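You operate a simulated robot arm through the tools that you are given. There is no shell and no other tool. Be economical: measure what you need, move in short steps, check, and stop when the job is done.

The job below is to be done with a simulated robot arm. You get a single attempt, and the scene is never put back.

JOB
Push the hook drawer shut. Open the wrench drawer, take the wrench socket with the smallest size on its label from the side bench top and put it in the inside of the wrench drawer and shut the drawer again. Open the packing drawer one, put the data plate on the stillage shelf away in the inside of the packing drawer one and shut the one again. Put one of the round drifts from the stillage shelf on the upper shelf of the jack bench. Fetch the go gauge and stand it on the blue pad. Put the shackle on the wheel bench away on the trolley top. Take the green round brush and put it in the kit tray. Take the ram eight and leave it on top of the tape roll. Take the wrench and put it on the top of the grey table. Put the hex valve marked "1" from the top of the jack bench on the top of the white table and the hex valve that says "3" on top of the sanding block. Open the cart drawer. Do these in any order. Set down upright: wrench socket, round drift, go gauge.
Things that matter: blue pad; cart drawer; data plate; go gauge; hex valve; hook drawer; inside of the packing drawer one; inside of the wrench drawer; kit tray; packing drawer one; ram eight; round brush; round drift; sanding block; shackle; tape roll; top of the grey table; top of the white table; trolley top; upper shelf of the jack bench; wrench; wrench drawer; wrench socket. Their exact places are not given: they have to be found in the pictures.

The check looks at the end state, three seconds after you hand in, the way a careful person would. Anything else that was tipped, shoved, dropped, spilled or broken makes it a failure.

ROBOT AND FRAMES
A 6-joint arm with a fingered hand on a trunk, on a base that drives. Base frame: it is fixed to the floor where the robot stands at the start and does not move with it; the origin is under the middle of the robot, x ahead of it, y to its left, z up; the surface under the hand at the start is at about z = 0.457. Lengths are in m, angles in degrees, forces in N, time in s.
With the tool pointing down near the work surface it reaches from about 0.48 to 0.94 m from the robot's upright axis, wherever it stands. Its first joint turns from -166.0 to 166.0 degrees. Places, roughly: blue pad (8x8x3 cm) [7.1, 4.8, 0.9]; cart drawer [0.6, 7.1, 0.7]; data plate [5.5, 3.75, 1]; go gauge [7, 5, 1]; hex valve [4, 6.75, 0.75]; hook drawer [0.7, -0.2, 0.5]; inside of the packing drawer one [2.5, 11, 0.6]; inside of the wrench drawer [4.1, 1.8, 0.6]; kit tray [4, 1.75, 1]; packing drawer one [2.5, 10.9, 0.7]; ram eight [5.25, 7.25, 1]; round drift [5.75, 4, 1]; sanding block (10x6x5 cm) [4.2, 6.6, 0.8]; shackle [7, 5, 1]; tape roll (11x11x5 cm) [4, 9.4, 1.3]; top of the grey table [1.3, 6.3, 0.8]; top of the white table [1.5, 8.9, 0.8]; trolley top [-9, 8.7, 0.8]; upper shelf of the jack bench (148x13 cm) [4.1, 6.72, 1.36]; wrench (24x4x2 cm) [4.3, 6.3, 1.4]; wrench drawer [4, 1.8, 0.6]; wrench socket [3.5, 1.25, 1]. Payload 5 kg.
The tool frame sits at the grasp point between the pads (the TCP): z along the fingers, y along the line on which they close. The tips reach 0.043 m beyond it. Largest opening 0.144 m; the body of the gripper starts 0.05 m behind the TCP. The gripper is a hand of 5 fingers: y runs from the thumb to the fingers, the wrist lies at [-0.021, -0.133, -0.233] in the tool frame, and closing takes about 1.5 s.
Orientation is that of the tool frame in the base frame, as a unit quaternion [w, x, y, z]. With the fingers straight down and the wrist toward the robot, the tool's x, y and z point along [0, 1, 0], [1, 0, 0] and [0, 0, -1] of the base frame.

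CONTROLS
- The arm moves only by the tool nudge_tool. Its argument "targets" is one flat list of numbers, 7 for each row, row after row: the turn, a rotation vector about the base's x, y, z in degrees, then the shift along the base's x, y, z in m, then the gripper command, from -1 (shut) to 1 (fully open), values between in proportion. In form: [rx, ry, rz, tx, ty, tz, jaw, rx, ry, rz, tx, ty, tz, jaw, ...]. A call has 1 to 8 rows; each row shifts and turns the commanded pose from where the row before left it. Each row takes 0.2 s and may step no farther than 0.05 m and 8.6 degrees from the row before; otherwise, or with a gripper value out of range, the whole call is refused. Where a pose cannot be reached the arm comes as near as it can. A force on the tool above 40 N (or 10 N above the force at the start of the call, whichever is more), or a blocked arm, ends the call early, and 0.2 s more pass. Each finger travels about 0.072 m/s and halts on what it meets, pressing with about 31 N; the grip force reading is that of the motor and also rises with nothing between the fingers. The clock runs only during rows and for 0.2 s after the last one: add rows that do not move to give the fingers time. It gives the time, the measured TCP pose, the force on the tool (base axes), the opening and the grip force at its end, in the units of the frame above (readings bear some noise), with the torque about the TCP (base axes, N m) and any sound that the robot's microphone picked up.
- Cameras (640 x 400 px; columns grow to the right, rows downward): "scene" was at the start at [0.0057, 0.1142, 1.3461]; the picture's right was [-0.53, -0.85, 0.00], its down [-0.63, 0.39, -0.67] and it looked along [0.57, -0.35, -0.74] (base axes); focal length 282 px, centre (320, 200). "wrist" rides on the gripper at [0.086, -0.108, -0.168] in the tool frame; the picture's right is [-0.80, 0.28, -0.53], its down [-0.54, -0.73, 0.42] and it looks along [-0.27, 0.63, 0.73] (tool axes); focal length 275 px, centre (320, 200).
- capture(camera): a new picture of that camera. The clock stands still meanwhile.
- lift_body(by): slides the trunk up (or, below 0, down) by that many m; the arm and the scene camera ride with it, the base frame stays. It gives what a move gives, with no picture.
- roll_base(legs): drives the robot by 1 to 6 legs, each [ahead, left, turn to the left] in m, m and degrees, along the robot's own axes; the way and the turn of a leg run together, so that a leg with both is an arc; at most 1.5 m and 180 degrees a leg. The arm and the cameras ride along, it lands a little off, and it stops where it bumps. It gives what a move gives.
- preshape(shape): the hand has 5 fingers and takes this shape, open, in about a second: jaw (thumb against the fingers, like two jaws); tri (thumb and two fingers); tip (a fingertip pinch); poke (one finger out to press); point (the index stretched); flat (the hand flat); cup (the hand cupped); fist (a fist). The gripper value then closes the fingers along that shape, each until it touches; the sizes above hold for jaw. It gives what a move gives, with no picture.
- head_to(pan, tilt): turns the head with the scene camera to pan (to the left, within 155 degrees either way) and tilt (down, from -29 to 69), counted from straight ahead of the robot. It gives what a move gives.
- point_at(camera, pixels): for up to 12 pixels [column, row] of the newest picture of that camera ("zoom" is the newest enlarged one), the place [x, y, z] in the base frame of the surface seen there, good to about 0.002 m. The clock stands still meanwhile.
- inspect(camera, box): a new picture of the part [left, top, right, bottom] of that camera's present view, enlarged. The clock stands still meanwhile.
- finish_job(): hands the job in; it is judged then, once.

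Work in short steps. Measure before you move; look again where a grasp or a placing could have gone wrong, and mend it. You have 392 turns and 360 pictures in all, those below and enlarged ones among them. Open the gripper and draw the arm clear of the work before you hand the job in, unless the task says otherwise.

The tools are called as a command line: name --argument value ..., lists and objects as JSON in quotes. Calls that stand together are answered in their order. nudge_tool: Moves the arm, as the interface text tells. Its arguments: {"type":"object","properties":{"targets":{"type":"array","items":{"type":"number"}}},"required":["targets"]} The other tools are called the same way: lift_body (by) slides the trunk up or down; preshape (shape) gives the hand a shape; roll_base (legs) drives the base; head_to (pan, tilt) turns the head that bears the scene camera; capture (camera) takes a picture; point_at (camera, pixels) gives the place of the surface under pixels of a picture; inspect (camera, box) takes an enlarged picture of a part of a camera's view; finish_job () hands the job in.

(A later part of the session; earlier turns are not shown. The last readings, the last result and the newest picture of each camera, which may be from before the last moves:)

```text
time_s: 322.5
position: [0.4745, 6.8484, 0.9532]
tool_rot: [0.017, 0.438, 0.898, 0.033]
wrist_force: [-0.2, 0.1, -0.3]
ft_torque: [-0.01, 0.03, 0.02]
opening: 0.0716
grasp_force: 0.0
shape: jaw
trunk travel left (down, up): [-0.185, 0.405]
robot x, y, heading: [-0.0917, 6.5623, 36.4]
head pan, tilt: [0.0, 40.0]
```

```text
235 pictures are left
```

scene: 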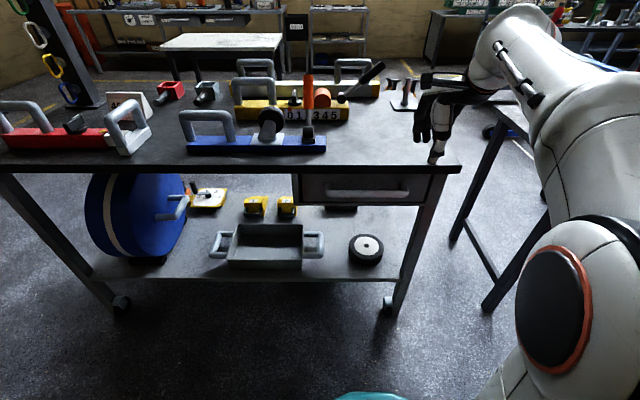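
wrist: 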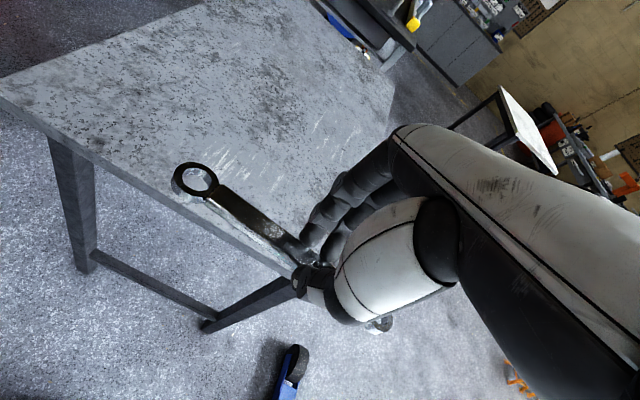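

The cart drawer's handle is at (330–410,192). I measure it.

point_at --camera "scene" --pixels '[[332, 193], [368, 193], [405, 192], [310, 185], [420, 183], [360, 178], [360, 203], [360, 170], [330, 165]]'

inspect --camera "scene" --box '[280, 150, 460, 230]'

```text
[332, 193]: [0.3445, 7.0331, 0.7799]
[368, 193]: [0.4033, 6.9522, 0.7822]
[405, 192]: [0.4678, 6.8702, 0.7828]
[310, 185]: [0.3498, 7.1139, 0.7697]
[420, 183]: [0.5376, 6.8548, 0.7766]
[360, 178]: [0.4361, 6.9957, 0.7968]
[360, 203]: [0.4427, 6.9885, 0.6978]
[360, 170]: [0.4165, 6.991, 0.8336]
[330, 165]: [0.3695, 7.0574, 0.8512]
```

```text
3.56 times, centred on (370, 190) of scene
```

zoom: 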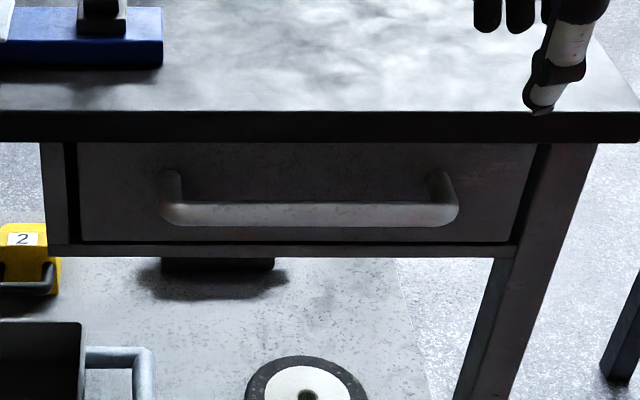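

The bar's centre is (0.40,6.95,0.777), protruding about 4 cm from the front under the top's overhang. I back off and reorient the hand (fingers forward, thumb above) using the sequence that worked before.

roll_base --legs '[[-0.15, 0, -0.4]]'

nudge_tool --targets '[0, 0, 8, 0, 0, 0, 0, 0, 0, 8, 0, 0, 0, 0, 0, 0, 8, 0, 0, 0, 0, 0, 0, 8, 0, 0, 0, 0, 0, 0, 8, 0, 0, 0, 0, 0, 0, 8, 0, 0, 0, 0, 0, 0, 8, 0, 0, 0, 0, 0, 0, 8, 0, 0, 0, 0]'

nudge_tool --targets '[0, 0, 8, 0, 0, 0, 0, 0, 0, 8, 0, 0, 0, 0, 0, 0, 8, 0, 0, 0, 0, -1.03, -6.45, 4.62, 0, 0, 0, 0, -1.03, -6.45, 4.62, 0, 0, 0, 0, -1.03, -6.45, 4.62, 0, 0, 0, 0, -1.03, -6.45, 4.62, 0, 0, 0, 0, -1.03, -6.45, 4.62, 0, 0, 0, 0]'

nudge_tool --targets '[-1.03, -6.45, 4.62, 0, 0, 0, 0, -1.03, -6.45, 4.62, 0, 0, 0, 0, -1.03, -6.45, 4.62, 0, 0, 0, 0, -1.03, -6.45, 4.62, 0, 0, 0, 0, -1.03, -6.45, 4.62, 0, 0, 0, 0, -1.03, -6.45, 4.62, 0, 0, 0, 0, -1.03, -6.45, 4.62, 0, 0, 0, 0, -1.03, -6.45, 4.62, 0, 0, 0, 0]'

nudge_tool --targets '[-1.03, -6.45, 4.62, 0, 0, 0, 0, -1.03, -6.45, 4.62, 0, 0, 0, 0]'

capture --camera "scene"

```text
time_s: 323.8
position: [0.3574, 6.7576, 0.9523]
tool_rot: [0.018, 0.442, 0.896, 0.032]
wrist_force: [-0.7, -0.1, -0.6]
ft_torque: [-0.01, 0.0, -0.01]
opening: 0.0715
grasp_force: 0.0
shape: jaw
trunk travel left (down, up): [-0.185, 0.405]
robot x, y, heading: [-0.212, 6.4733, 35.8]
head pan, tilt: [0.0, 40.0]
```

```text
time_s: 325.6
position: [0.3572, 6.7585, 0.9544]
tool_rot: [-0.002, -0.101, 0.994, 0.037]
wrist_force: [-0.1, 0.3, 0.5]
ft_torque: [-0.01, -0.02, 0.0]
opening: 0.0715
grasp_force: 0.1
shape: jaw
trunk travel left (down, up): [-0.185, 0.405]
robot x, y, heading: [-0.2149, 6.471, 35.7]
head pan, tilt: [0.0, 40.0]
```

```text
time_s: 327.4
position: [0.3577, 6.7583, 0.9519]
tool_rot: [0.233, -0.484, 0.838, -0.097]
wrist_force: [0.2, 0.1, -0.1]
ft_torque: [0.0, 0.01, -0.01]
opening: 0.0719
grasp_force: 0.0
shape: jaw
trunk travel left (down, up): [-0.185, 0.405]
robot x, y, heading: [-0.2129, 6.4719, 35.7]
head pan, tilt: [0.0, 40.0]
```

```text
time_s: 329.2
position: [0.3575, 6.7594, 0.9514]
tool_rot: [-0.552, 0.642, -0.456, 0.273]
wrist_force: [-0.2, -0.2, 0.5]
ft_torque: [-0.01, 0.0, 0.02]
opening: 0.0719
grasp_force: 0.1
shape: jaw
trunk travel left (down, up): [-0.185, 0.405]
robot x, y, heading: [-0.211, 6.4761, 35.9]
head pan, tilt: [0.0, 40.0]
```

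```text
time_s: 329.8
position: [0.357, 6.7575, 0.953]
tool_rot: [-0.608, 0.651, -0.334, 0.307]
wrist_force: [-0.8, 0.5, -0.3]
ft_torque: [-0.03, 0.02, -0.03]
opening: 0.0719
grasp_force: 0.0
shape: jaw
trunk travel left (down, up): [-0.185, 0.405]
robot x, y, heading: [-0.2133, 6.476, 35.5]
head pan, tilt: [0.0, 40.0]
```

```text
233 pictures are left
```

scene: 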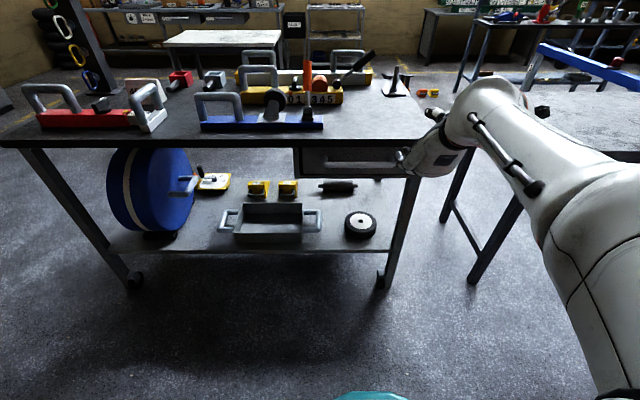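

Orientation is right: fingers forward, thumb above. I lower the trunk 18 cm, shift left 13 cm to the handle middle, and narrow the opening.

lift_body --by -0.18

roll_base --legs '[[0.05, 0.13, 0]]'

nudge_tool --targets '[0, 0, 0, 0, 0, -0.004, -0.3, 0, 0, 0, 0, 0, 0, -0.3, 0, 0, 0, 0, 0, 0, -0.3]'

capture --camera "scene"

capture --camera "wrist"

```text
time_s: 331.8
position: [0.358, 6.7576, 0.7722]
tool_rot: [-0.608, 0.652, -0.334, 0.306]
wrist_force: [0.5, 0.1, 0.5]
ft_torque: [0.02, 0.0, 0.0]
opening: 0.0716
grasp_force: 0.1
shape: jaw
trunk travel left (down, up): [-0.005, 0.585]
robot x, y, heading: [-0.2125, 6.4731, 35.9]
head pan, tilt: [0.0, 40.0]
```

```text
time_s: 333.2
position: [0.3229, 6.8942, 0.7723]
tool_rot: [-0.608, 0.651, -0.334, 0.306]
wrist_force: [0.6, 0.6, -0.4]
ft_torque: [-0.02, -0.01, 0.0]
opening: 0.0717
grasp_force: 0.1
shape: jaw
trunk travel left (down, up): [-0.005, 0.585]
robot x, y, heading: [-0.2463, 6.6085, 35.9]
head pan, tilt: [0.0, 40.0]
```

```text
time_s: 334.0
position: [0.3222, 6.8935, 0.7694]
tool_rot: [-0.608, 0.652, -0.334, 0.306]
wrist_force: [0.3, 0.1, 0.1]
ft_torque: [-0.02, 0.0, 0.01]
opening: 0.051
grasp_force: 0.0
shape: jaw
trunk travel left (down, up): [-0.005, 0.585]
robot x, y, heading: [-0.2474, 6.6073, 35.8]
head pan, tilt: [0.0, 40.0]
```

```text
232 pictures are left
```

scene: 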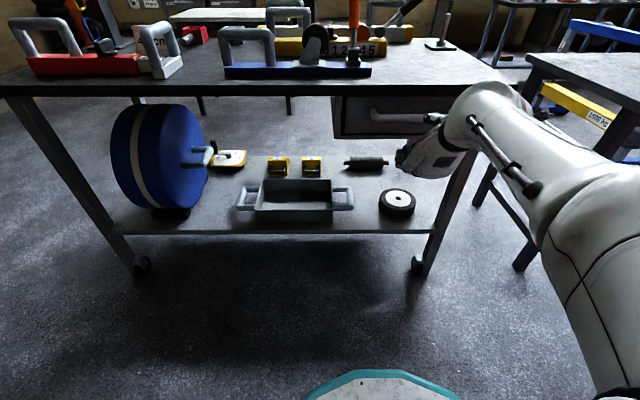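

```text
231 pictures are left
```

wrist: 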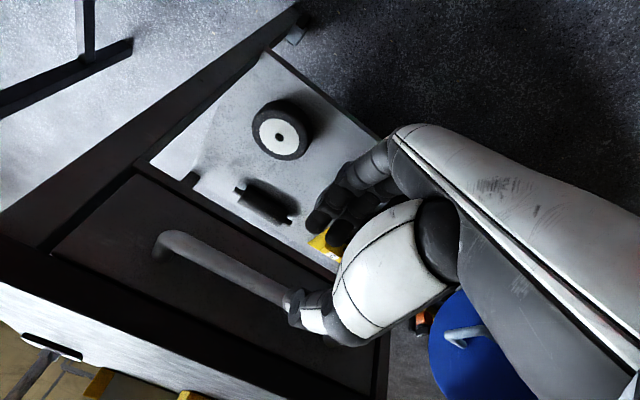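

Aligned laterally. I drive ahead 7 cm and look.

roll_base --legs '[[0.06, 0, 0]]'

inspect --camera "wrist" --box '[140, 140, 400, 360]'

inspect --camera "scene" --box '[320, 60, 500, 200]'

```text
time_s: 334.9
position: [0.3704, 6.9288, 0.7687]
tool_rot: [-0.608, 0.651, -0.334, 0.307]
wrist_force: [0.1, 0.2, -0.2]
ft_torque: [-0.01, 0.01, -0.04]
opening: 0.0507
grasp_force: 0.0
shape: jaw
trunk travel left (down, up): [-0.005, 0.585]
robot x, y, heading: [-0.1992, 6.6405, 35.7]
head pan, tilt: [0.0, 40.0]
```

```text
1.82 times, centred on (270, 250) of wrist
```

zoom: 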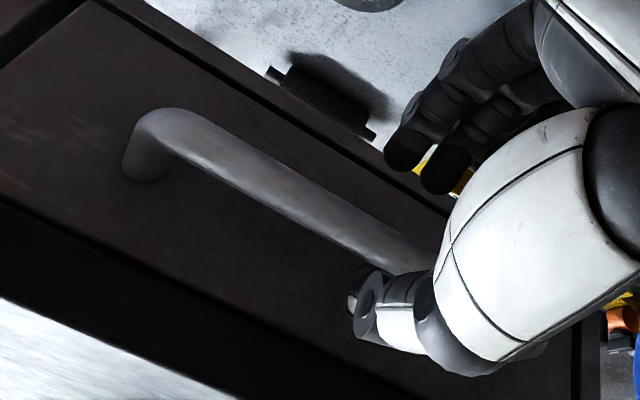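

```text
2.86 times, centred on (410, 130) of scene
```

zoom: 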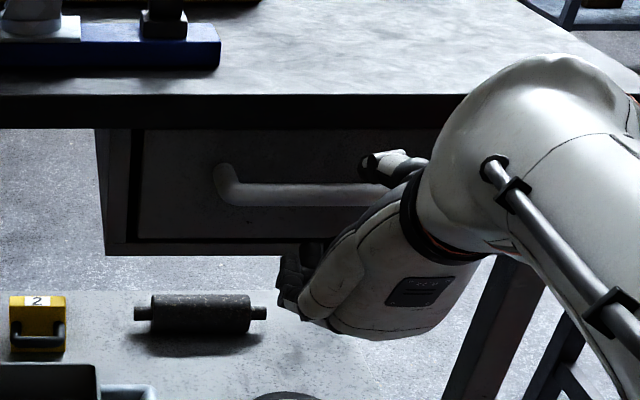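

The thumb is above the bar, fingers below. I advance 3.5 cm more and close.

roll_base --legs '[[0.033, 0, 0]]'

nudge_tool --targets '[0, 0, 0, 0, 0, 0, -1, 0, 0, 0, 0, 0, 0, -1, 0, 0, 0, 0, 0, 0, -1, 0, 0, 0, 0, 0, 0, -1, 0, 0, 0, 0, 0, 0, -1, 0, 0, 0, 0, 0, 0, -1]'

capture --camera "wrist"

```text
time_s: 335.8
position: [0.3974, 6.9482, 0.7685]
tool_rot: [-0.607, 0.652, -0.335, 0.307]
wrist_force: [0.4, -1.3, 0.1]
ft_torque: [0.03, 0.02, -0.01]
opening: 0.0509
grasp_force: 0.0
shape: jaw
trunk travel left (down, up): [-0.005, 0.585]
robot x, y, heading: [-0.1761, 6.6614, 35.8]
head pan, tilt: [0.0, 40.0]
```

```text
time_s: 337.2
position: [0.3978, 6.9486, 0.7696]
tool_rot: [-0.608, 0.652, -0.334, 0.306]
wrist_force: [1.1, 2.1, 4.3]
ft_torque: [-0.19, -0.15, 0.15]
opening: 0.008
grasp_force: 30.5
shape: jaw
trunk travel left (down, up): [-0.005, 0.585]
robot x, y, heading: [-0.1717, 6.667, 35.7]
head pan, tilt: [0.0, 40.0]
```

```text
228 pictures are left
```

wrist: 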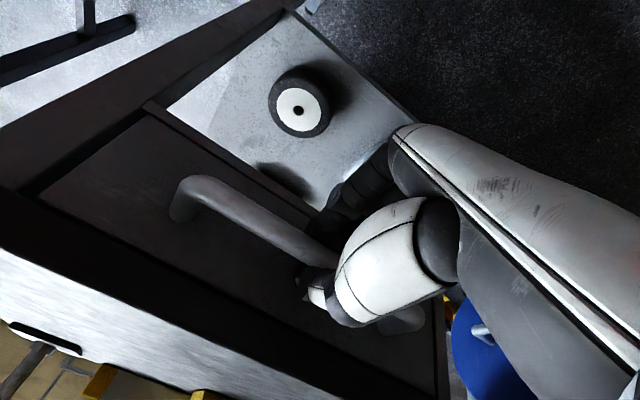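

The bar is gripped. I pull the drawer open by driving back 0.28 m. The machine behind me is clear by over 15 cm.

roll_base --legs '[[-0.28, 0, 0]]'

capture --camera "scene"

```text
time_s: 339.1
position: [0.1713, 6.7905, 0.7696]
tool_rot: [-0.61, 0.652, -0.332, 0.304]
wrist_force: [8.4, -9.8, 9.5]
ft_torque: [-0.1, -0.2, -0.13]
opening: 0.0087
grasp_force: 30.9
shape: jaw
trunk travel left (down, up): [-0.005, 0.585]
robot x, y, heading: [-0.3959, 6.5037, 35.9]
head pan, tilt: [0.0, 40.0]
```

```text
227 pictures are left
```

scene: 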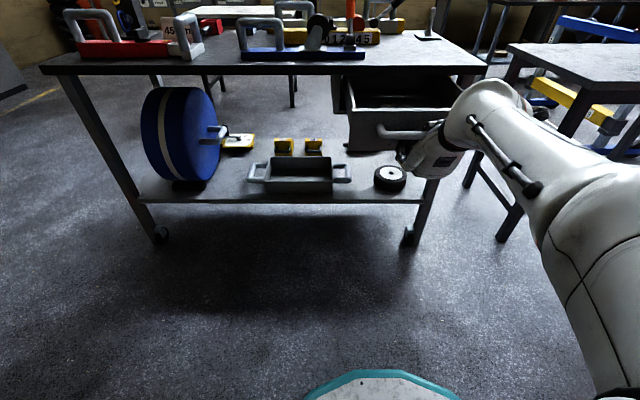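

The drawer is open. I pull a little more to make sure it's fully open.

roll_base --legs '[[-0.05, 0, 0]]'

nudge_tool --targets '[0, 0, 0, 0, 0, 0, -0.2, 0, 0, 0, 0, 0, 0, -0.2, 0, 0, 0, 0, 0, 0, -0.2, 0, 0, 0, 0, 0, 0, -0.2]'

capture --camera "scene"

point_at --camera "scene" --pixels '[[370, 120], [400, 131], [375, 135], [360, 72], [400, 100], [420, 105]]'

```text
time_s: 340.0
position: [0.132, 6.7612, 0.7695]
tool_rot: [-0.61, 0.652, -0.332, 0.304]
wrist_force: [2.3, -1.8, 5.8]
ft_torque: [-0.08, -0.12, 0.0]
opening: 0.0078
grasp_force: 30.7
shape: jaw
trunk travel left (down, up): [-0.005, 0.585]
robot x, y, heading: [-0.4341, 6.4714, 36.3]
head pan, tilt: [0.0, 40.0]
```

```text
time_s: 341.0
position: [0.1323, 6.7616, 0.769]
tool_rot: [-0.61, 0.652, -0.332, 0.305]
wrist_force: [-0.1, -0.2, 0.0]
ft_torque: [-0.02, 0.02, 0.02]
opening: 0.0569
grasp_force: 0.1
shape: jaw
trunk travel left (down, up): [-0.005, 0.585]
robot x, y, heading: [-0.4364, 6.4763, 36.0]
head pan, tilt: [0.0, 40.0]
```

```text
226 pictures are left
```

scene: 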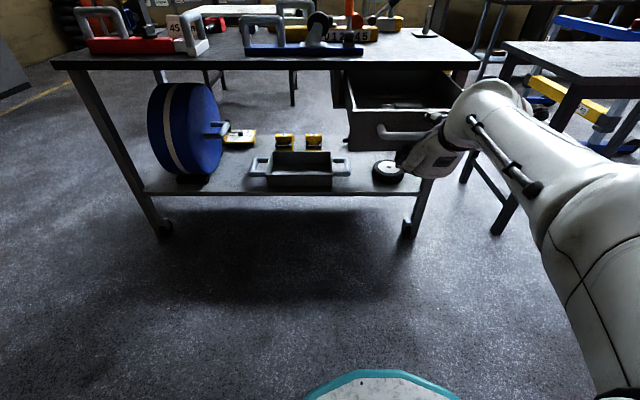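

```text
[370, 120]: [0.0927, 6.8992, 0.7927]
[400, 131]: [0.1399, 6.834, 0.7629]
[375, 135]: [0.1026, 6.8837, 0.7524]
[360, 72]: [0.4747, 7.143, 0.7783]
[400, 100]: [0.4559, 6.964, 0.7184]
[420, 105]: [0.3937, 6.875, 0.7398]
```

The cart drawer is open (~0.33 m). I retreat and raise, and look toward the packing bench area, keeping this hand pose for the next drawer.

roll_base --legs '[[-0.1, 0, 0]]'

lift_body --by 0.4

head_to --pan 25 --tilt 15

capture --camera "scene"

point_at --camera "scene" --pixels '[[320, 200], [200, 250], [400, 170], [500, 170], [300, 150], [100, 200], [450, 120]]'

```text
time_s: 342.2
position: [0.0495, 6.7036, 0.77]
tool_rot: [-0.61, 0.652, -0.331, 0.304]
wrist_force: [-0.5, 0.3, -0.2]
ft_torque: [0.01, -0.01, 0.01]
opening: 0.0571
grasp_force: 0.0
shape: jaw
trunk travel left (down, up): [-0.005, 0.585]
robot x, y, heading: [-0.5151, 6.4103, 36.1]
head pan, tilt: [0.0, 40.0]
```

```text
time_s: 346.0
position: [0.0496, 6.7032, 1.1693]
tool_rot: [-0.61, 0.653, -0.331, 0.303]
wrist_force: [0.6, 0.0, -0.6]
ft_torque: [0.02, 0.0, 0.02]
opening: 0.0571
grasp_force: 0.0
shape: jaw
trunk travel left (down, up): [-0.405, 0.185]
robot x, y, heading: [-0.5182, 6.4106, 36.3]
head pan, tilt: [0.0, 40.0]
```

```text
time_s: 346.9
position: [0.0487, 6.7029, 1.1701]
tool_rot: [-0.61, 0.652, -0.332, 0.305]
wrist_force: [0.0, 0.2, 0.6]
ft_torque: [0.01, 0.01, 0.01]
opening: 0.0572
grasp_force: 0.1
shape: jaw
trunk travel left (down, up): [-0.405, 0.185]
robot x, y, heading: [-0.5198, 6.4142, 36.2]
head pan, tilt: [25.0, 15.0]
```

```text
225 pictures are left
```

scene: 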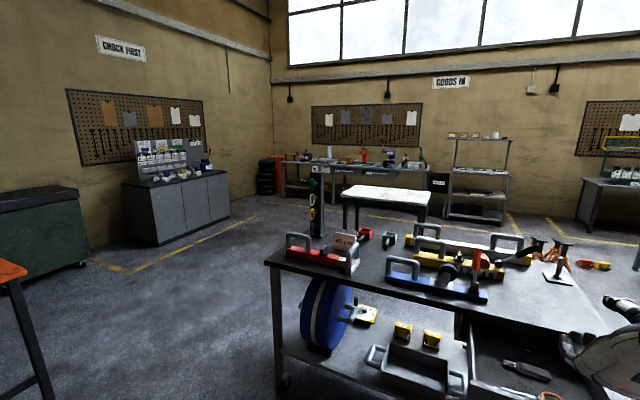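

```text
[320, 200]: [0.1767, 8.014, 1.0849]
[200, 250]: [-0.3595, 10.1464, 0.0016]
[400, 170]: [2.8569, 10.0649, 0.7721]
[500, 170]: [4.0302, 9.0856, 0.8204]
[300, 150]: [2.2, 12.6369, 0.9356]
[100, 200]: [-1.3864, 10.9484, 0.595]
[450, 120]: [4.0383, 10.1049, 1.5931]
```

I zoom on the bench under "GOODS IN" and the shelf unit.

inspect --camera "scene" --box '[250, 120, 450, 240]'

inspect --camera "scene" --box '[430, 120, 540, 230]'

point_at --camera "scene" --pixels '[[343, 192], [428, 203], [430, 190], [345, 187], [300, 165], [340, 172], [420, 172], [446, 165], [505, 170], [480, 138], [345, 235], [415, 240]]'

```text
3.20 times, centred on (350, 180) of scene
```

zoom: 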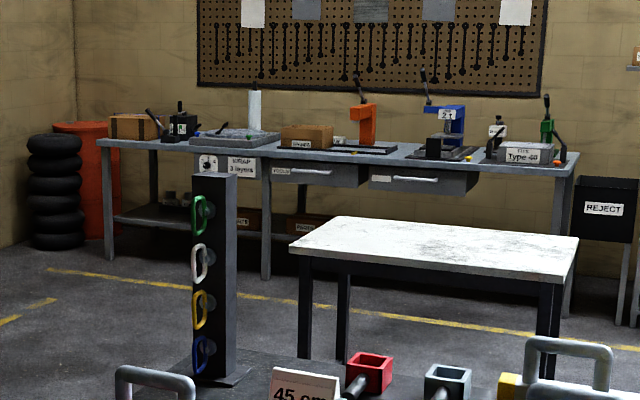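

```text
3.64 times, centred on (485, 175) of scene
```

zoom: 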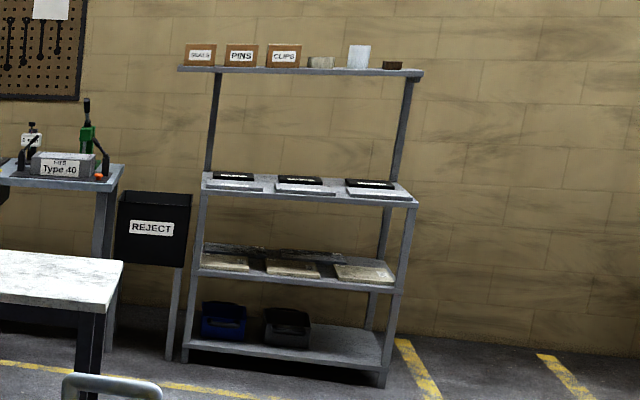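

```text
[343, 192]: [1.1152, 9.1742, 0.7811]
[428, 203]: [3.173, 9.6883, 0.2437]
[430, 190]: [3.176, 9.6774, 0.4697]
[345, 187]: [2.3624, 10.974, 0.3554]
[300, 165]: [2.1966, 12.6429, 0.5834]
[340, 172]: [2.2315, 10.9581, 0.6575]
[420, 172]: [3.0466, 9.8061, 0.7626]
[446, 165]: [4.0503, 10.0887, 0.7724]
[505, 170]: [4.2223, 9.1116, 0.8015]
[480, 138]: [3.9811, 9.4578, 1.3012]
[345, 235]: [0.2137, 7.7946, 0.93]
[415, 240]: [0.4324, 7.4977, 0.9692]
```

The two packing drawers are under the Goods-In bench (front at l≈8.22). I drive around the cart and white table to face the left drawer near p≈−7.35.

roll_base --legs '[[0.05, 1.1, 0], [1.3, 0.55, 0], [1.4, 0, 0], [0.95, 0.2, 0]]'

head_to --pan 0 --tilt 30

capture --camera "scene"

```text
time_s: 370.3
position: [2.0747, 10.2138, 1.169]
tool_rot: [-0.599, 0.641, -0.353, 0.324]
wrist_force: [0.1, 0.1, 0.6]
ft_torque: [-0.01, 0.01, 0.03]
opening: 0.057
grasp_force: 0.0
shape: jaw
trunk travel left (down, up): [-0.405, 0.185]
robot x, y, heading: [1.4914, 9.9641, 32.4]
head pan, tilt: [25.0, 15.0]
```

```text
time_s: 371.2
position: [2.0741, 10.2147, 1.1693]
tool_rot: [-0.599, 0.641, -0.353, 0.324]
wrist_force: [-0.1, -0.8, 0.7]
ft_torque: [0.0, 0.01, 0.01]
opening: 0.0573
grasp_force: 0.1
shape: jaw
trunk travel left (down, up): [-0.405, 0.185]
robot x, y, heading: [1.4881, 9.9637, 32.5]
head pan, tilt: [0.0, 30.0]
```

```text
222 pictures are left
```

scene: 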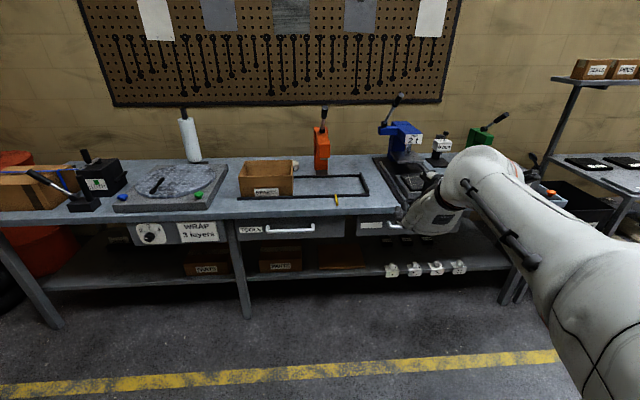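

inspect --camera "scene" --box '[220, 200, 440, 290]'

point_at --camera "scene" --pixels '[[267, 231], [290, 231], [313, 229], [250, 229], [285, 222], [340, 240], [290, 214], [380, 226], [290, 240]]'

```text
2.91 times, centred on (330, 245) of scene
```

zoom: 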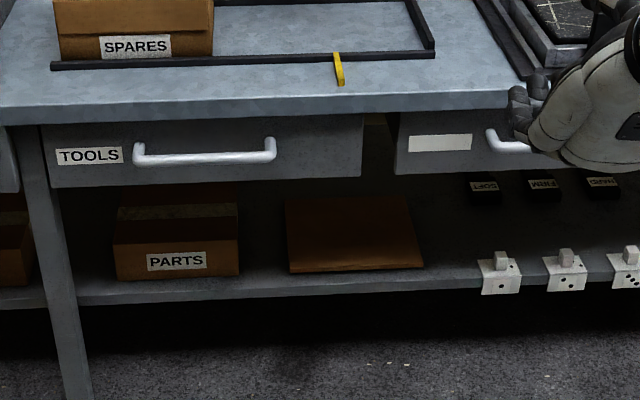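

```text
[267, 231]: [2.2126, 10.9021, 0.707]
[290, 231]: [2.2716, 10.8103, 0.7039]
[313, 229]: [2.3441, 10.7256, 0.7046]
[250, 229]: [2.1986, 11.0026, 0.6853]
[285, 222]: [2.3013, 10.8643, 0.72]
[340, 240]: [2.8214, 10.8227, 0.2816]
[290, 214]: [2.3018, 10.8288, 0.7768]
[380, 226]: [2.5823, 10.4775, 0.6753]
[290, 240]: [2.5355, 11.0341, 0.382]
```

The left drawer ("TOOLS") matches the given place (2.5,10.9). I read the right drawer's label too.

inspect --camera "scene" --box '[355, 215, 405, 240]'

inspect --camera "scene" --box '[225, 205, 350, 275]'

```text
12.80 times, centred on (380, 228) of scene
```

zoom: 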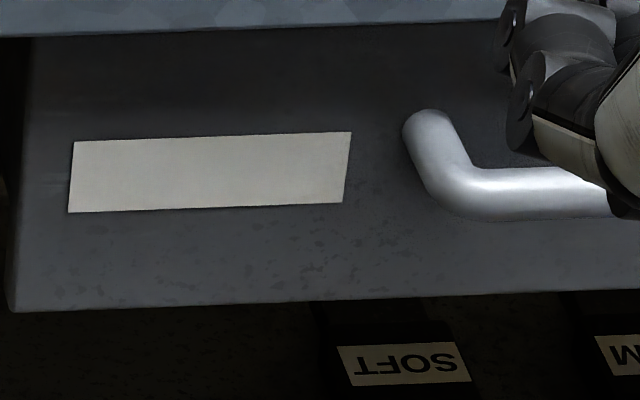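

```text
5.12 times, centred on (288, 240) of scene
```

zoom: 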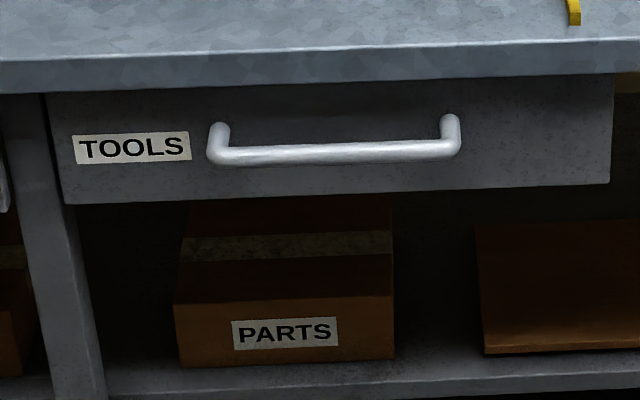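

I line up with the TOOLS handle (bar centre (2.272,10.81,0.705)) and lower.

roll_base --legs '[[0, 0, 3.5], [0.1, 0.32, 0]]'

lift_body --by -0.4

nudge_tool --targets '[0, 0, 0, 0, 0, -0.025, -0.3, 0, 0, 0, 0, 0, -0.025, -0.3, 0, 0, 0, 0, 0, -0.02, -0.3, 0, 0, 0, 0, 0, 0, -0.3]'

capture --camera "scene"

capture --camera "wrist"

```text
time_s: 373.9
position: [1.9517, 10.5667, 1.1691]
tool_rot: [-0.609, 0.652, -0.334, 0.306]
wrist_force: [-0.8, 0.7, 0.3]
ft_torque: [0.01, 0.03, 0.03]
opening: 0.0569
grasp_force: 0.0
shape: jaw
trunk travel left (down, up): [-0.405, 0.185]
robot x, y, heading: [1.3774, 10.28, 35.5]
head pan, tilt: [0.0, 30.0]
```

```text
time_s: 377.7
position: [1.9518, 10.5664, 0.7697]
tool_rot: [-0.609, 0.651, -0.334, 0.306]
wrist_force: [1.0, -0.4, 0.3]
ft_torque: [0.0, 0.02, -0.03]
opening: 0.0572
grasp_force: 0.1
shape: jaw
trunk travel left (down, up): [-0.005, 0.585]
robot x, y, heading: [1.3839, 10.2806, 35.4]
head pan, tilt: [0.0, 30.0]
```

```text
time_s: 378.7
position: [1.9533, 10.5663, 0.6982]
tool_rot: [-0.609, 0.651, -0.334, 0.307]
wrist_force: [-1.2, 0.9, -0.8]
ft_torque: [0.07, 0.0, -0.02]
opening: 0.0505
grasp_force: 0.0
shape: jaw
trunk travel left (down, up): [-0.005, 0.585]
robot x, y, heading: [1.3783, 10.2826, 35.7]
head pan, tilt: [0.0, 30.0]
```

```text
218 pictures are left
```

scene: 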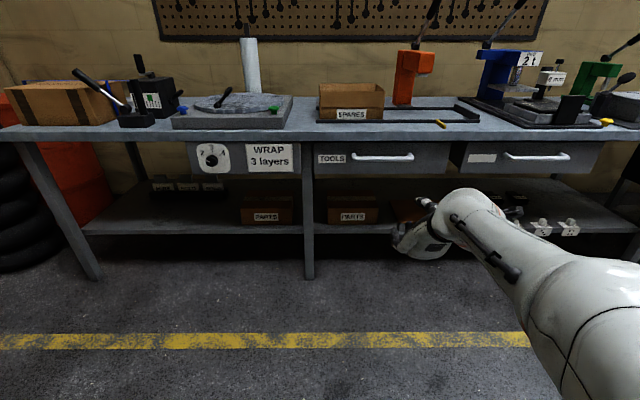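

```text
217 pictures are left
```

wrist: 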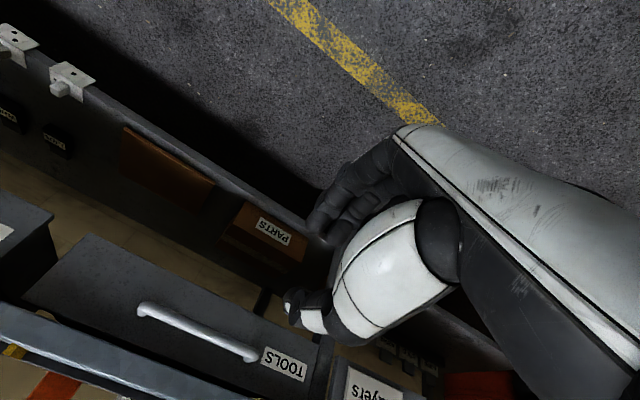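

Now that the view is level, I re-measure the handle.

point_at --camera "scene" --pixels '[[357, 158], [380, 158], [408, 157], [380, 150], [380, 140], [330, 165], [430, 165], [380, 128]]'

point_at --camera "wrist" --pixels '[[150, 309], [195, 329], [240, 350], [200, 290], [180, 350], [150, 360]]'

```text
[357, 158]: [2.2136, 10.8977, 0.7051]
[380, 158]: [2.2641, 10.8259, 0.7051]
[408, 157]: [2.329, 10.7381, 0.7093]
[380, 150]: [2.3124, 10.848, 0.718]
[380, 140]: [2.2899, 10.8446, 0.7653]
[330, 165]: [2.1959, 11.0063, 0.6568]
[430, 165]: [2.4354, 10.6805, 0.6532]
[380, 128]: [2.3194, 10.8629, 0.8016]
```

```text
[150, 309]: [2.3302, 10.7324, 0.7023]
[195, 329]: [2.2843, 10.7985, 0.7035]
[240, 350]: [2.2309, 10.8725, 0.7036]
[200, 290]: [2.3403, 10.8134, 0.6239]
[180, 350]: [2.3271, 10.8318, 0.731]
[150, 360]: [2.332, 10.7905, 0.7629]
```

Bar at (2.271,10.815,0.704), TCP height 0.698. I drive ahead 0.36 m and check.

roll_base --legs '[[0.36, 0.015, 0.2]]'

capture --camera "wrist"

```text
time_s: 381.0
position: [2.236, 10.7984, 0.6986]
tool_rot: [-0.61, 0.652, -0.331, 0.304]
wrist_force: [-0.2, -0.9, 0.5]
ft_torque: [0.02, 0.01, -0.04]
opening: 0.0507
grasp_force: 0.0
shape: jaw
trunk travel left (down, up): [-0.005, 0.585]
robot x, y, heading: [1.6661, 10.5102, 36.3]
head pan, tilt: [0.0, 30.0]
```

```text
216 pictures are left
```

wrist: 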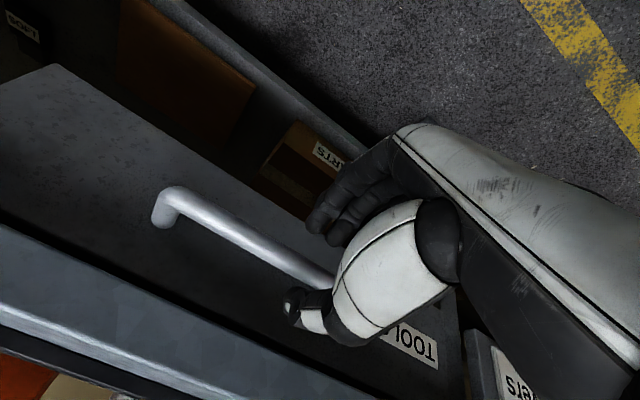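

The bar runs between thumb and fingers. I advance 3.4 cm, close, and pull back.

roll_base --legs '[[0.034, 0, 0]]'

nudge_tool --targets '[0, 0, 0, 0, 0, 0, -1, 0, 0, 0, 0, 0, 0, -1, 0, 0, 0, 0, 0, 0, -1, 0, 0, 0, 0, 0, 0, -1, 0, 0, 0, 0, 0, 0, -1, 0, 0, 0, 0, 0, 0, -1]'

roll_base --legs '[[-0.32, 0, 0]]'

capture --camera "scene"

```text
time_s: 381.9
position: [2.2626, 10.8194, 0.6997]
tool_rot: [-0.611, 0.653, -0.33, 0.303]
wrist_force: [-1.2, 0.1, -0.8]
ft_torque: [-0.01, -0.03, 0.03]
opening: 0.0508
grasp_force: 0.1
shape: jaw
trunk travel left (down, up): [-0.005, 0.585]
robot x, y, heading: [1.6927, 10.5288, 36.4]
head pan, tilt: [0.0, 30.0]
```

```text
time_s: 383.3
position: [2.2632, 10.8188, 0.6992]
tool_rot: [-0.611, 0.653, -0.33, 0.303]
wrist_force: [1.5, 2.3, 3.3]
ft_torque: [-0.19, -0.13, 0.1]
opening: 0.0041
grasp_force: 31.3
shape: jaw
trunk travel left (down, up): [-0.005, 0.585]
robot x, y, heading: [1.6951, 10.5281, 36.4]
head pan, tilt: [0.0, 30.0]
```

```text
time_s: 385.4
position: [2.0121, 10.6343, 0.6996]
tool_rot: [-0.611, 0.653, -0.33, 0.303]
wrist_force: [-7.0, 9.1, 7.9]
ft_torque: [-0.02, -0.19, 0.25]
opening: 0.0047
grasp_force: 30.8
shape: jaw
trunk travel left (down, up): [-0.005, 0.585]
robot x, y, heading: [1.4461, 10.3487, 36.4]
head pan, tilt: [0.0, 30.0]
```

```text
215 pictures are left
```

scene: 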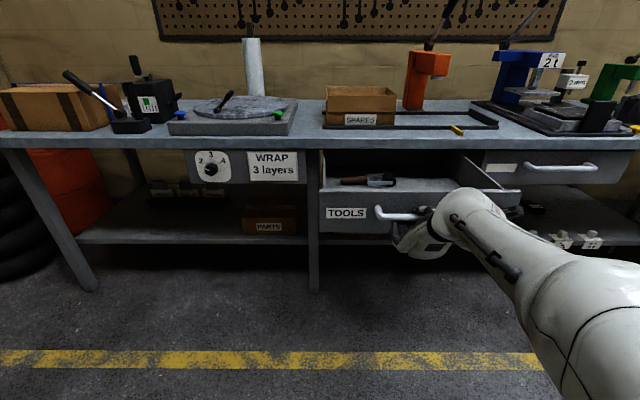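

The packing drawer is open by about 0.31 m. I release, back off, raise, and look along the aisle toward the shelf unit and test rack.

nudge_tool --targets '[0, 0, 0, 0, 0, 0, -0.2, 0, 0, 0, 0, 0, 0, -0.2, 0, 0, 0, 0, 0, 0, -0.2, 0, 0, 0, 0, 0, 0, -0.2]'

roll_base --legs '[[-0.15, 0, 0]]'

lift_body --by 0.4

capture --camera "scene"

point_at --camera "scene" --pixels '[[345, 205], [400, 195], [375, 200], [330, 230], [440, 200], [480, 220]]'

head_to --pan -70 --tilt 20

capture --camera "scene"

```text
time_s: 386.4
position: [2.0124, 10.6347, 0.6987]
tool_rot: [-0.61, 0.653, -0.331, 0.304]
wrist_force: [-0.2, 0.3, 0.1]
ft_torque: [-0.02, -0.02, -0.02]
opening: 0.0571
grasp_force: 0.1
shape: jaw
trunk travel left (down, up): [-0.005, 0.585]
robot x, y, heading: [1.4437, 10.3462, 36.4]
head pan, tilt: [0.0, 30.0]
```

```text
time_s: 387.8
position: [1.8898, 10.5483, 0.6987]
tool_rot: [-0.61, 0.654, -0.33, 0.302]
wrist_force: [-0.1, -0.3, 0.6]
ft_torque: [0.01, 0.03, -0.01]
opening: 0.0574
grasp_force: 0.1
shape: jaw
trunk travel left (down, up): [-0.005, 0.585]
robot x, y, heading: [1.3224, 10.2496, 36.1]
head pan, tilt: [0.0, 30.0]
```

```text
time_s: 391.6
position: [1.891, 10.5471, 1.0986]
tool_rot: [-0.611, 0.653, -0.329, 0.302]
wrist_force: [-0.4, 0.0, 0.2]
ft_torque: [-0.01, 0.02, 0.01]
opening: 0.0571
grasp_force: 0.1
shape: jaw
trunk travel left (down, up): [-0.405, 0.185]
robot x, y, heading: [1.3224, 10.2518, 36.3]
head pan, tilt: [0.0, 30.0]
```

```text
214 pictures are left
```

scene: 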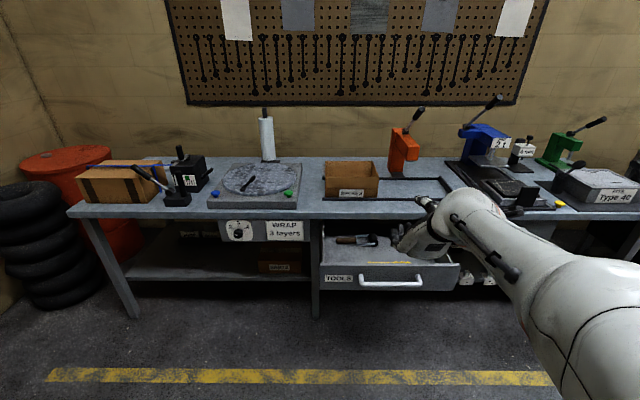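

```text
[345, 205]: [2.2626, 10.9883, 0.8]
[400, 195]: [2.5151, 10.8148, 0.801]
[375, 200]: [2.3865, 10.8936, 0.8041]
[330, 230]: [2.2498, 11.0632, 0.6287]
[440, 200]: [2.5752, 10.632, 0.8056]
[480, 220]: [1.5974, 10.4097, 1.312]
```

```text
time_s: 393.0
position: [1.8907, 10.5475, 1.0982]
tool_rot: [-0.611, 0.653, -0.33, 0.303]
wrist_force: [-0.7, 0.0, 0.4]
ft_torque: [-0.01, 0.0, -0.01]
opening: 0.0571
grasp_force: 0.0
shape: jaw
trunk travel left (down, up): [-0.405, 0.185]
robot x, y, heading: [1.3247, 10.2529, 36.3]
head pan, tilt: [-70.0, 20.0]
```

```text
213 pictures are left
```

scene: 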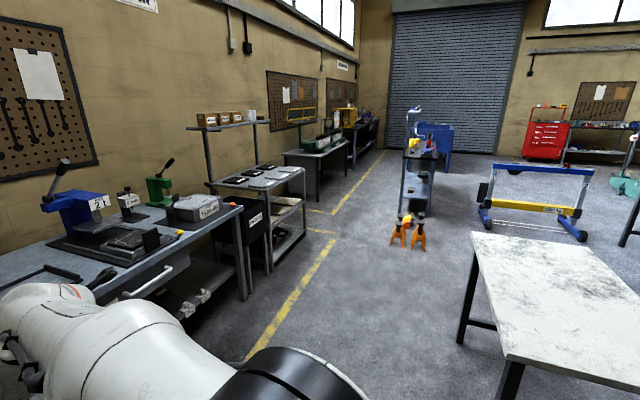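

point_at --camera "scene" --pixels '[[398, 240], [420, 246], [412, 225], [472, 240], [612, 382], [305, 175], [243, 215], [350, 145], [265, 270]]'

inspect --camera "scene" --box '[180, 90, 390, 220]'

```text
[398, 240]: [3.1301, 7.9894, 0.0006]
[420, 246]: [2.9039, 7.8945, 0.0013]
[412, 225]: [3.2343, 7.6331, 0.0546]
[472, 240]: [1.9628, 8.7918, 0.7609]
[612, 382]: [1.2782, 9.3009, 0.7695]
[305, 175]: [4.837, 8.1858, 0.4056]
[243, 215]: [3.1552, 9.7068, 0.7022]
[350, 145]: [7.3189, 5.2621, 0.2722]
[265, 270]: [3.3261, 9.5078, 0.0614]
```

```text
3.05 times, centred on (285, 155) of scene
```

zoom: 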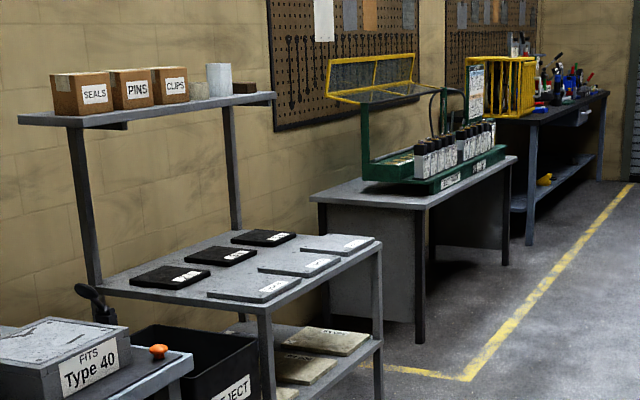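

The jack stands reach l≈7.25, so I turn to face along the aisle, drive down it at l≈7.7, and turn to the test rack.

roll_base --legs '[[0, 0, -90.3], [1.2, 0.3, 0], [1.0, 0.32, 0], [1.4, 0, 0], [0.8, 0, 0], [0, 0, 90]]'

nudge_tool --targets '[1.03, 6.45, -4.62, 0, 0, 0, 0, 1.03, 6.45, -4.62, 0, 0, 0, 0, 1.03, 6.45, -4.62, 0, 0, 0, 0, 1.03, 6.45, -4.62, 0, 0, 0, 0, 1.03, 6.45, -4.62, 0, 0, 0, 0, 1.03, 6.45, -4.62, 0, 0, 0, 0, 1.03, 6.45, -4.62, 0, 0, 0, 0, 1.03, 6.45, -4.62, 0, 0, 0, 0]'

nudge_tool --targets '[1.03, 6.45, -4.62, 0, 0, 0, 0, 1.03, 6.45, -4.62, 0, 0, 0, 0, 1.03, 6.45, -4.62, 0, 0, 0, 0, 1.03, 6.45, -4.62, 0, 0, 0, 0, 1.03, 6.45, -4.62, 0, 0, 0, 0, 1.03, 6.45, -4.62, 0, 0, 0, 0, 1.03, 6.45, -4.62, 0, 0, 0, 0, 0, 0, -8, 0, 0, 0, 0]'

nudge_tool --targets '[0, 0, -8, 0, 0, 0, 0, 0, 0, -8, 0, 0, 0, 0, 0, 0, -8, 0, 0, 0, 0, 0, 0, -8, 0, 0, 0, 0, 0, 0, -8, 0, 0, 0, 0, 0, 0, -8, 0, 0, 0, 0, 0, 0, -8, 0, 0, 0, 0, 0, 0, -8, 0, 0, 0, 0]'

head_to --pan 10 --tilt 30

capture --camera "scene"

```text
time_s: 422.2
position: [4.9754, 7.3863, 1.0986]
tool_rot: [-0.61, 0.653, -0.33, 0.303]
wrist_force: [-0.1, -0.8, -0.1]
ft_torque: [0.04, 0.01, 0.01]
opening: 0.0569
grasp_force: 0.1
shape: jaw
trunk travel left (down, up): [-0.405, 0.185]
robot x, y, heading: [4.4094, 7.0974, 36.3]
head pan, tilt: [-70.0, 20.0]
```

```text
time_s: 424.0
position: [4.9751, 7.3862, 1.0991]
tool_rot: [0.327, -0.54, 0.762, -0.142]
wrist_force: [0.3, 0.2, -0.4]
ft_torque: [0.04, 0.0, 0.01]
opening: 0.0717
grasp_force: 0.1
shape: jaw
trunk travel left (down, up): [-0.405, 0.185]
robot x, y, heading: [4.4079, 7.0935, 36.2]
head pan, tilt: [-70.0, 20.0]
```

```text
time_s: 425.8
position: [4.9744, 7.3865, 1.0988]
tool_rot: [-0.002, -0.238, 0.971, 0.036]
wrist_force: [1.4, 0.4, -0.7]
ft_torque: [-0.04, 0.04, -0.02]
opening: 0.0718
grasp_force: 0.1
shape: jaw
trunk travel left (down, up): [-0.405, 0.185]
robot x, y, heading: [4.411, 7.0969, 36.3]
head pan, tilt: [-70.0, 20.0]
```

```text
time_s: 427.6
position: [4.9745, 7.3875, 1.1002]
tool_rot: [0.018, 0.314, 0.949, 0.032]
wrist_force: [0.1, 0.0, -0.6]
ft_torque: [0.03, 0.04, 0.0]
opening: 0.0719
grasp_force: 0.0
shape: jaw
trunk travel left (down, up): [-0.405, 0.185]
robot x, y, heading: [4.4117, 7.0956, 36.3]
head pan, tilt: [-70.0, 20.0]
```

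```text
time_s: 429.2
position: [4.9747, 7.3862, 1.0979]
tool_rot: [0.018, 0.312, 0.949, 0.031]
wrist_force: [-0.3, -0.3, -0.5]
ft_torque: [0.01, 0.01, -0.01]
opening: 0.0716
grasp_force: 0.1
shape: jaw
trunk travel left (down, up): [-0.405, 0.185]
robot x, y, heading: [4.4097, 7.0933, 36.5]
head pan, tilt: [10.0, 30.0]
```

```text
211 pictures are left
```

scene: 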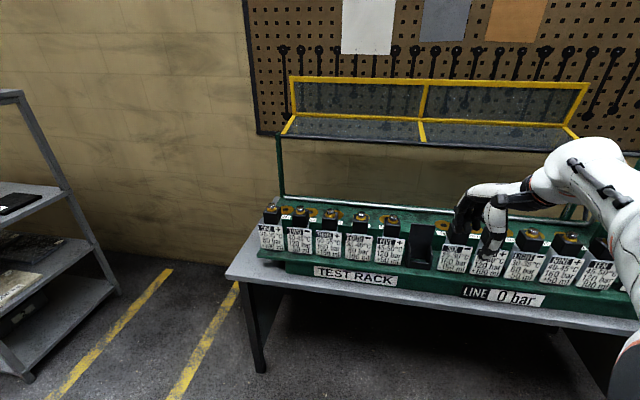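

I zoom on the row of rams to find EIGHT.

inspect --camera "scene" --box '[400, 195, 640, 320]'

capture --camera "wrist"

```text
2.67 times, centred on (520, 258) of scene
```

zoom: 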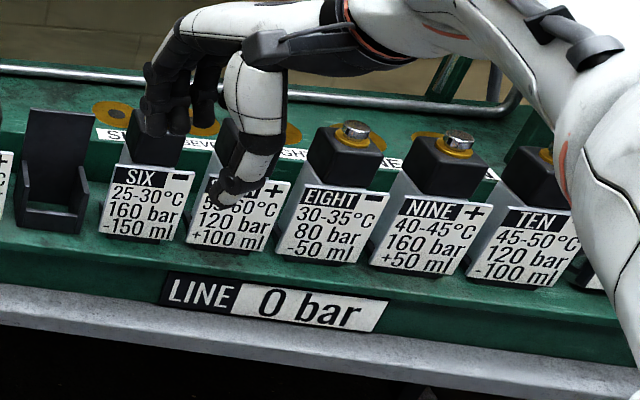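

```text
209 pictures are left
```

wrist: 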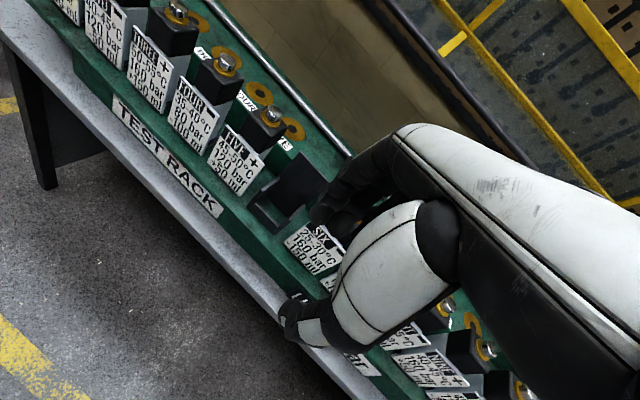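

I measure ram EIGHT: its cap top, label corners, and neighbours.

point_at --camera "zoom" --pixels '[[352, 128], [350, 160], [320, 155], [375, 165], [305, 190], [385, 198], [320, 250], [365, 260], [330, 225], [430, 165], [455, 135], [350, 145]]'

```text
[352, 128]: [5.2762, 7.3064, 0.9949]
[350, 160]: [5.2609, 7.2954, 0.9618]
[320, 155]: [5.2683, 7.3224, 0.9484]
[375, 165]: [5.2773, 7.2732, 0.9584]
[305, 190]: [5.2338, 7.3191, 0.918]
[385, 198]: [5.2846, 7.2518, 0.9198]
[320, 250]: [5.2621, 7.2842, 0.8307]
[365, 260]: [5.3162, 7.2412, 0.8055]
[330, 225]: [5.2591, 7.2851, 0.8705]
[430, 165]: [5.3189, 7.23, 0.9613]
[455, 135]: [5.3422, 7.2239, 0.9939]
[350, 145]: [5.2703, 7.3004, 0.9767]
```

I zoom the wrist view on neighbouring rams to understand their shape and the holder.

inspect --camera "wrist" --box '[160, 30, 350, 250]'

inspect --camera "scene" --box '[340, 195, 470, 280]'

```text
1.82 times, centred on (255, 140) of wrist
```

zoom: 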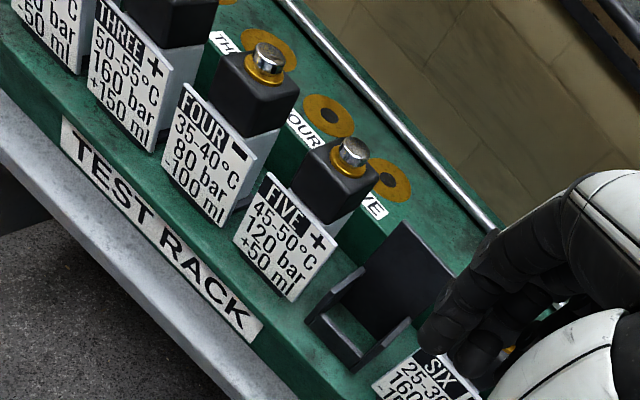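

```text
4.71 times, centred on (405, 238) of scene
```

zoom: 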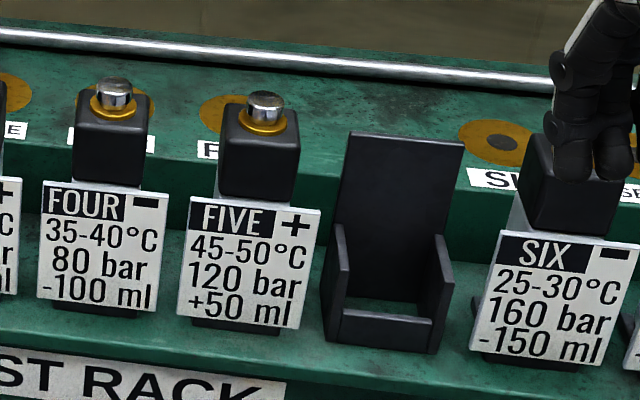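

point_at --camera "zoom" --pixels '[[400, 140], [355, 137], [455, 145], [390, 280], [340, 225], [445, 240], [490, 140], [240, 165], [265, 98], [250, 180], [290, 165], [300, 60]]'

```text
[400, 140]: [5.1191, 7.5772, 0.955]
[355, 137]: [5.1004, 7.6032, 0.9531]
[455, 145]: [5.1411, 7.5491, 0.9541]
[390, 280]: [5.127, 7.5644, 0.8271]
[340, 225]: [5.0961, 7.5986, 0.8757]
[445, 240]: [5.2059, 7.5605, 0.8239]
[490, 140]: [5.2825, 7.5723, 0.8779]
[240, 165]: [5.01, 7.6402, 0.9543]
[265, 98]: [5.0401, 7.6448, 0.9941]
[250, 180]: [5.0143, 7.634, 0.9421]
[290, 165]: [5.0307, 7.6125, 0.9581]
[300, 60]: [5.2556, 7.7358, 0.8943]
```

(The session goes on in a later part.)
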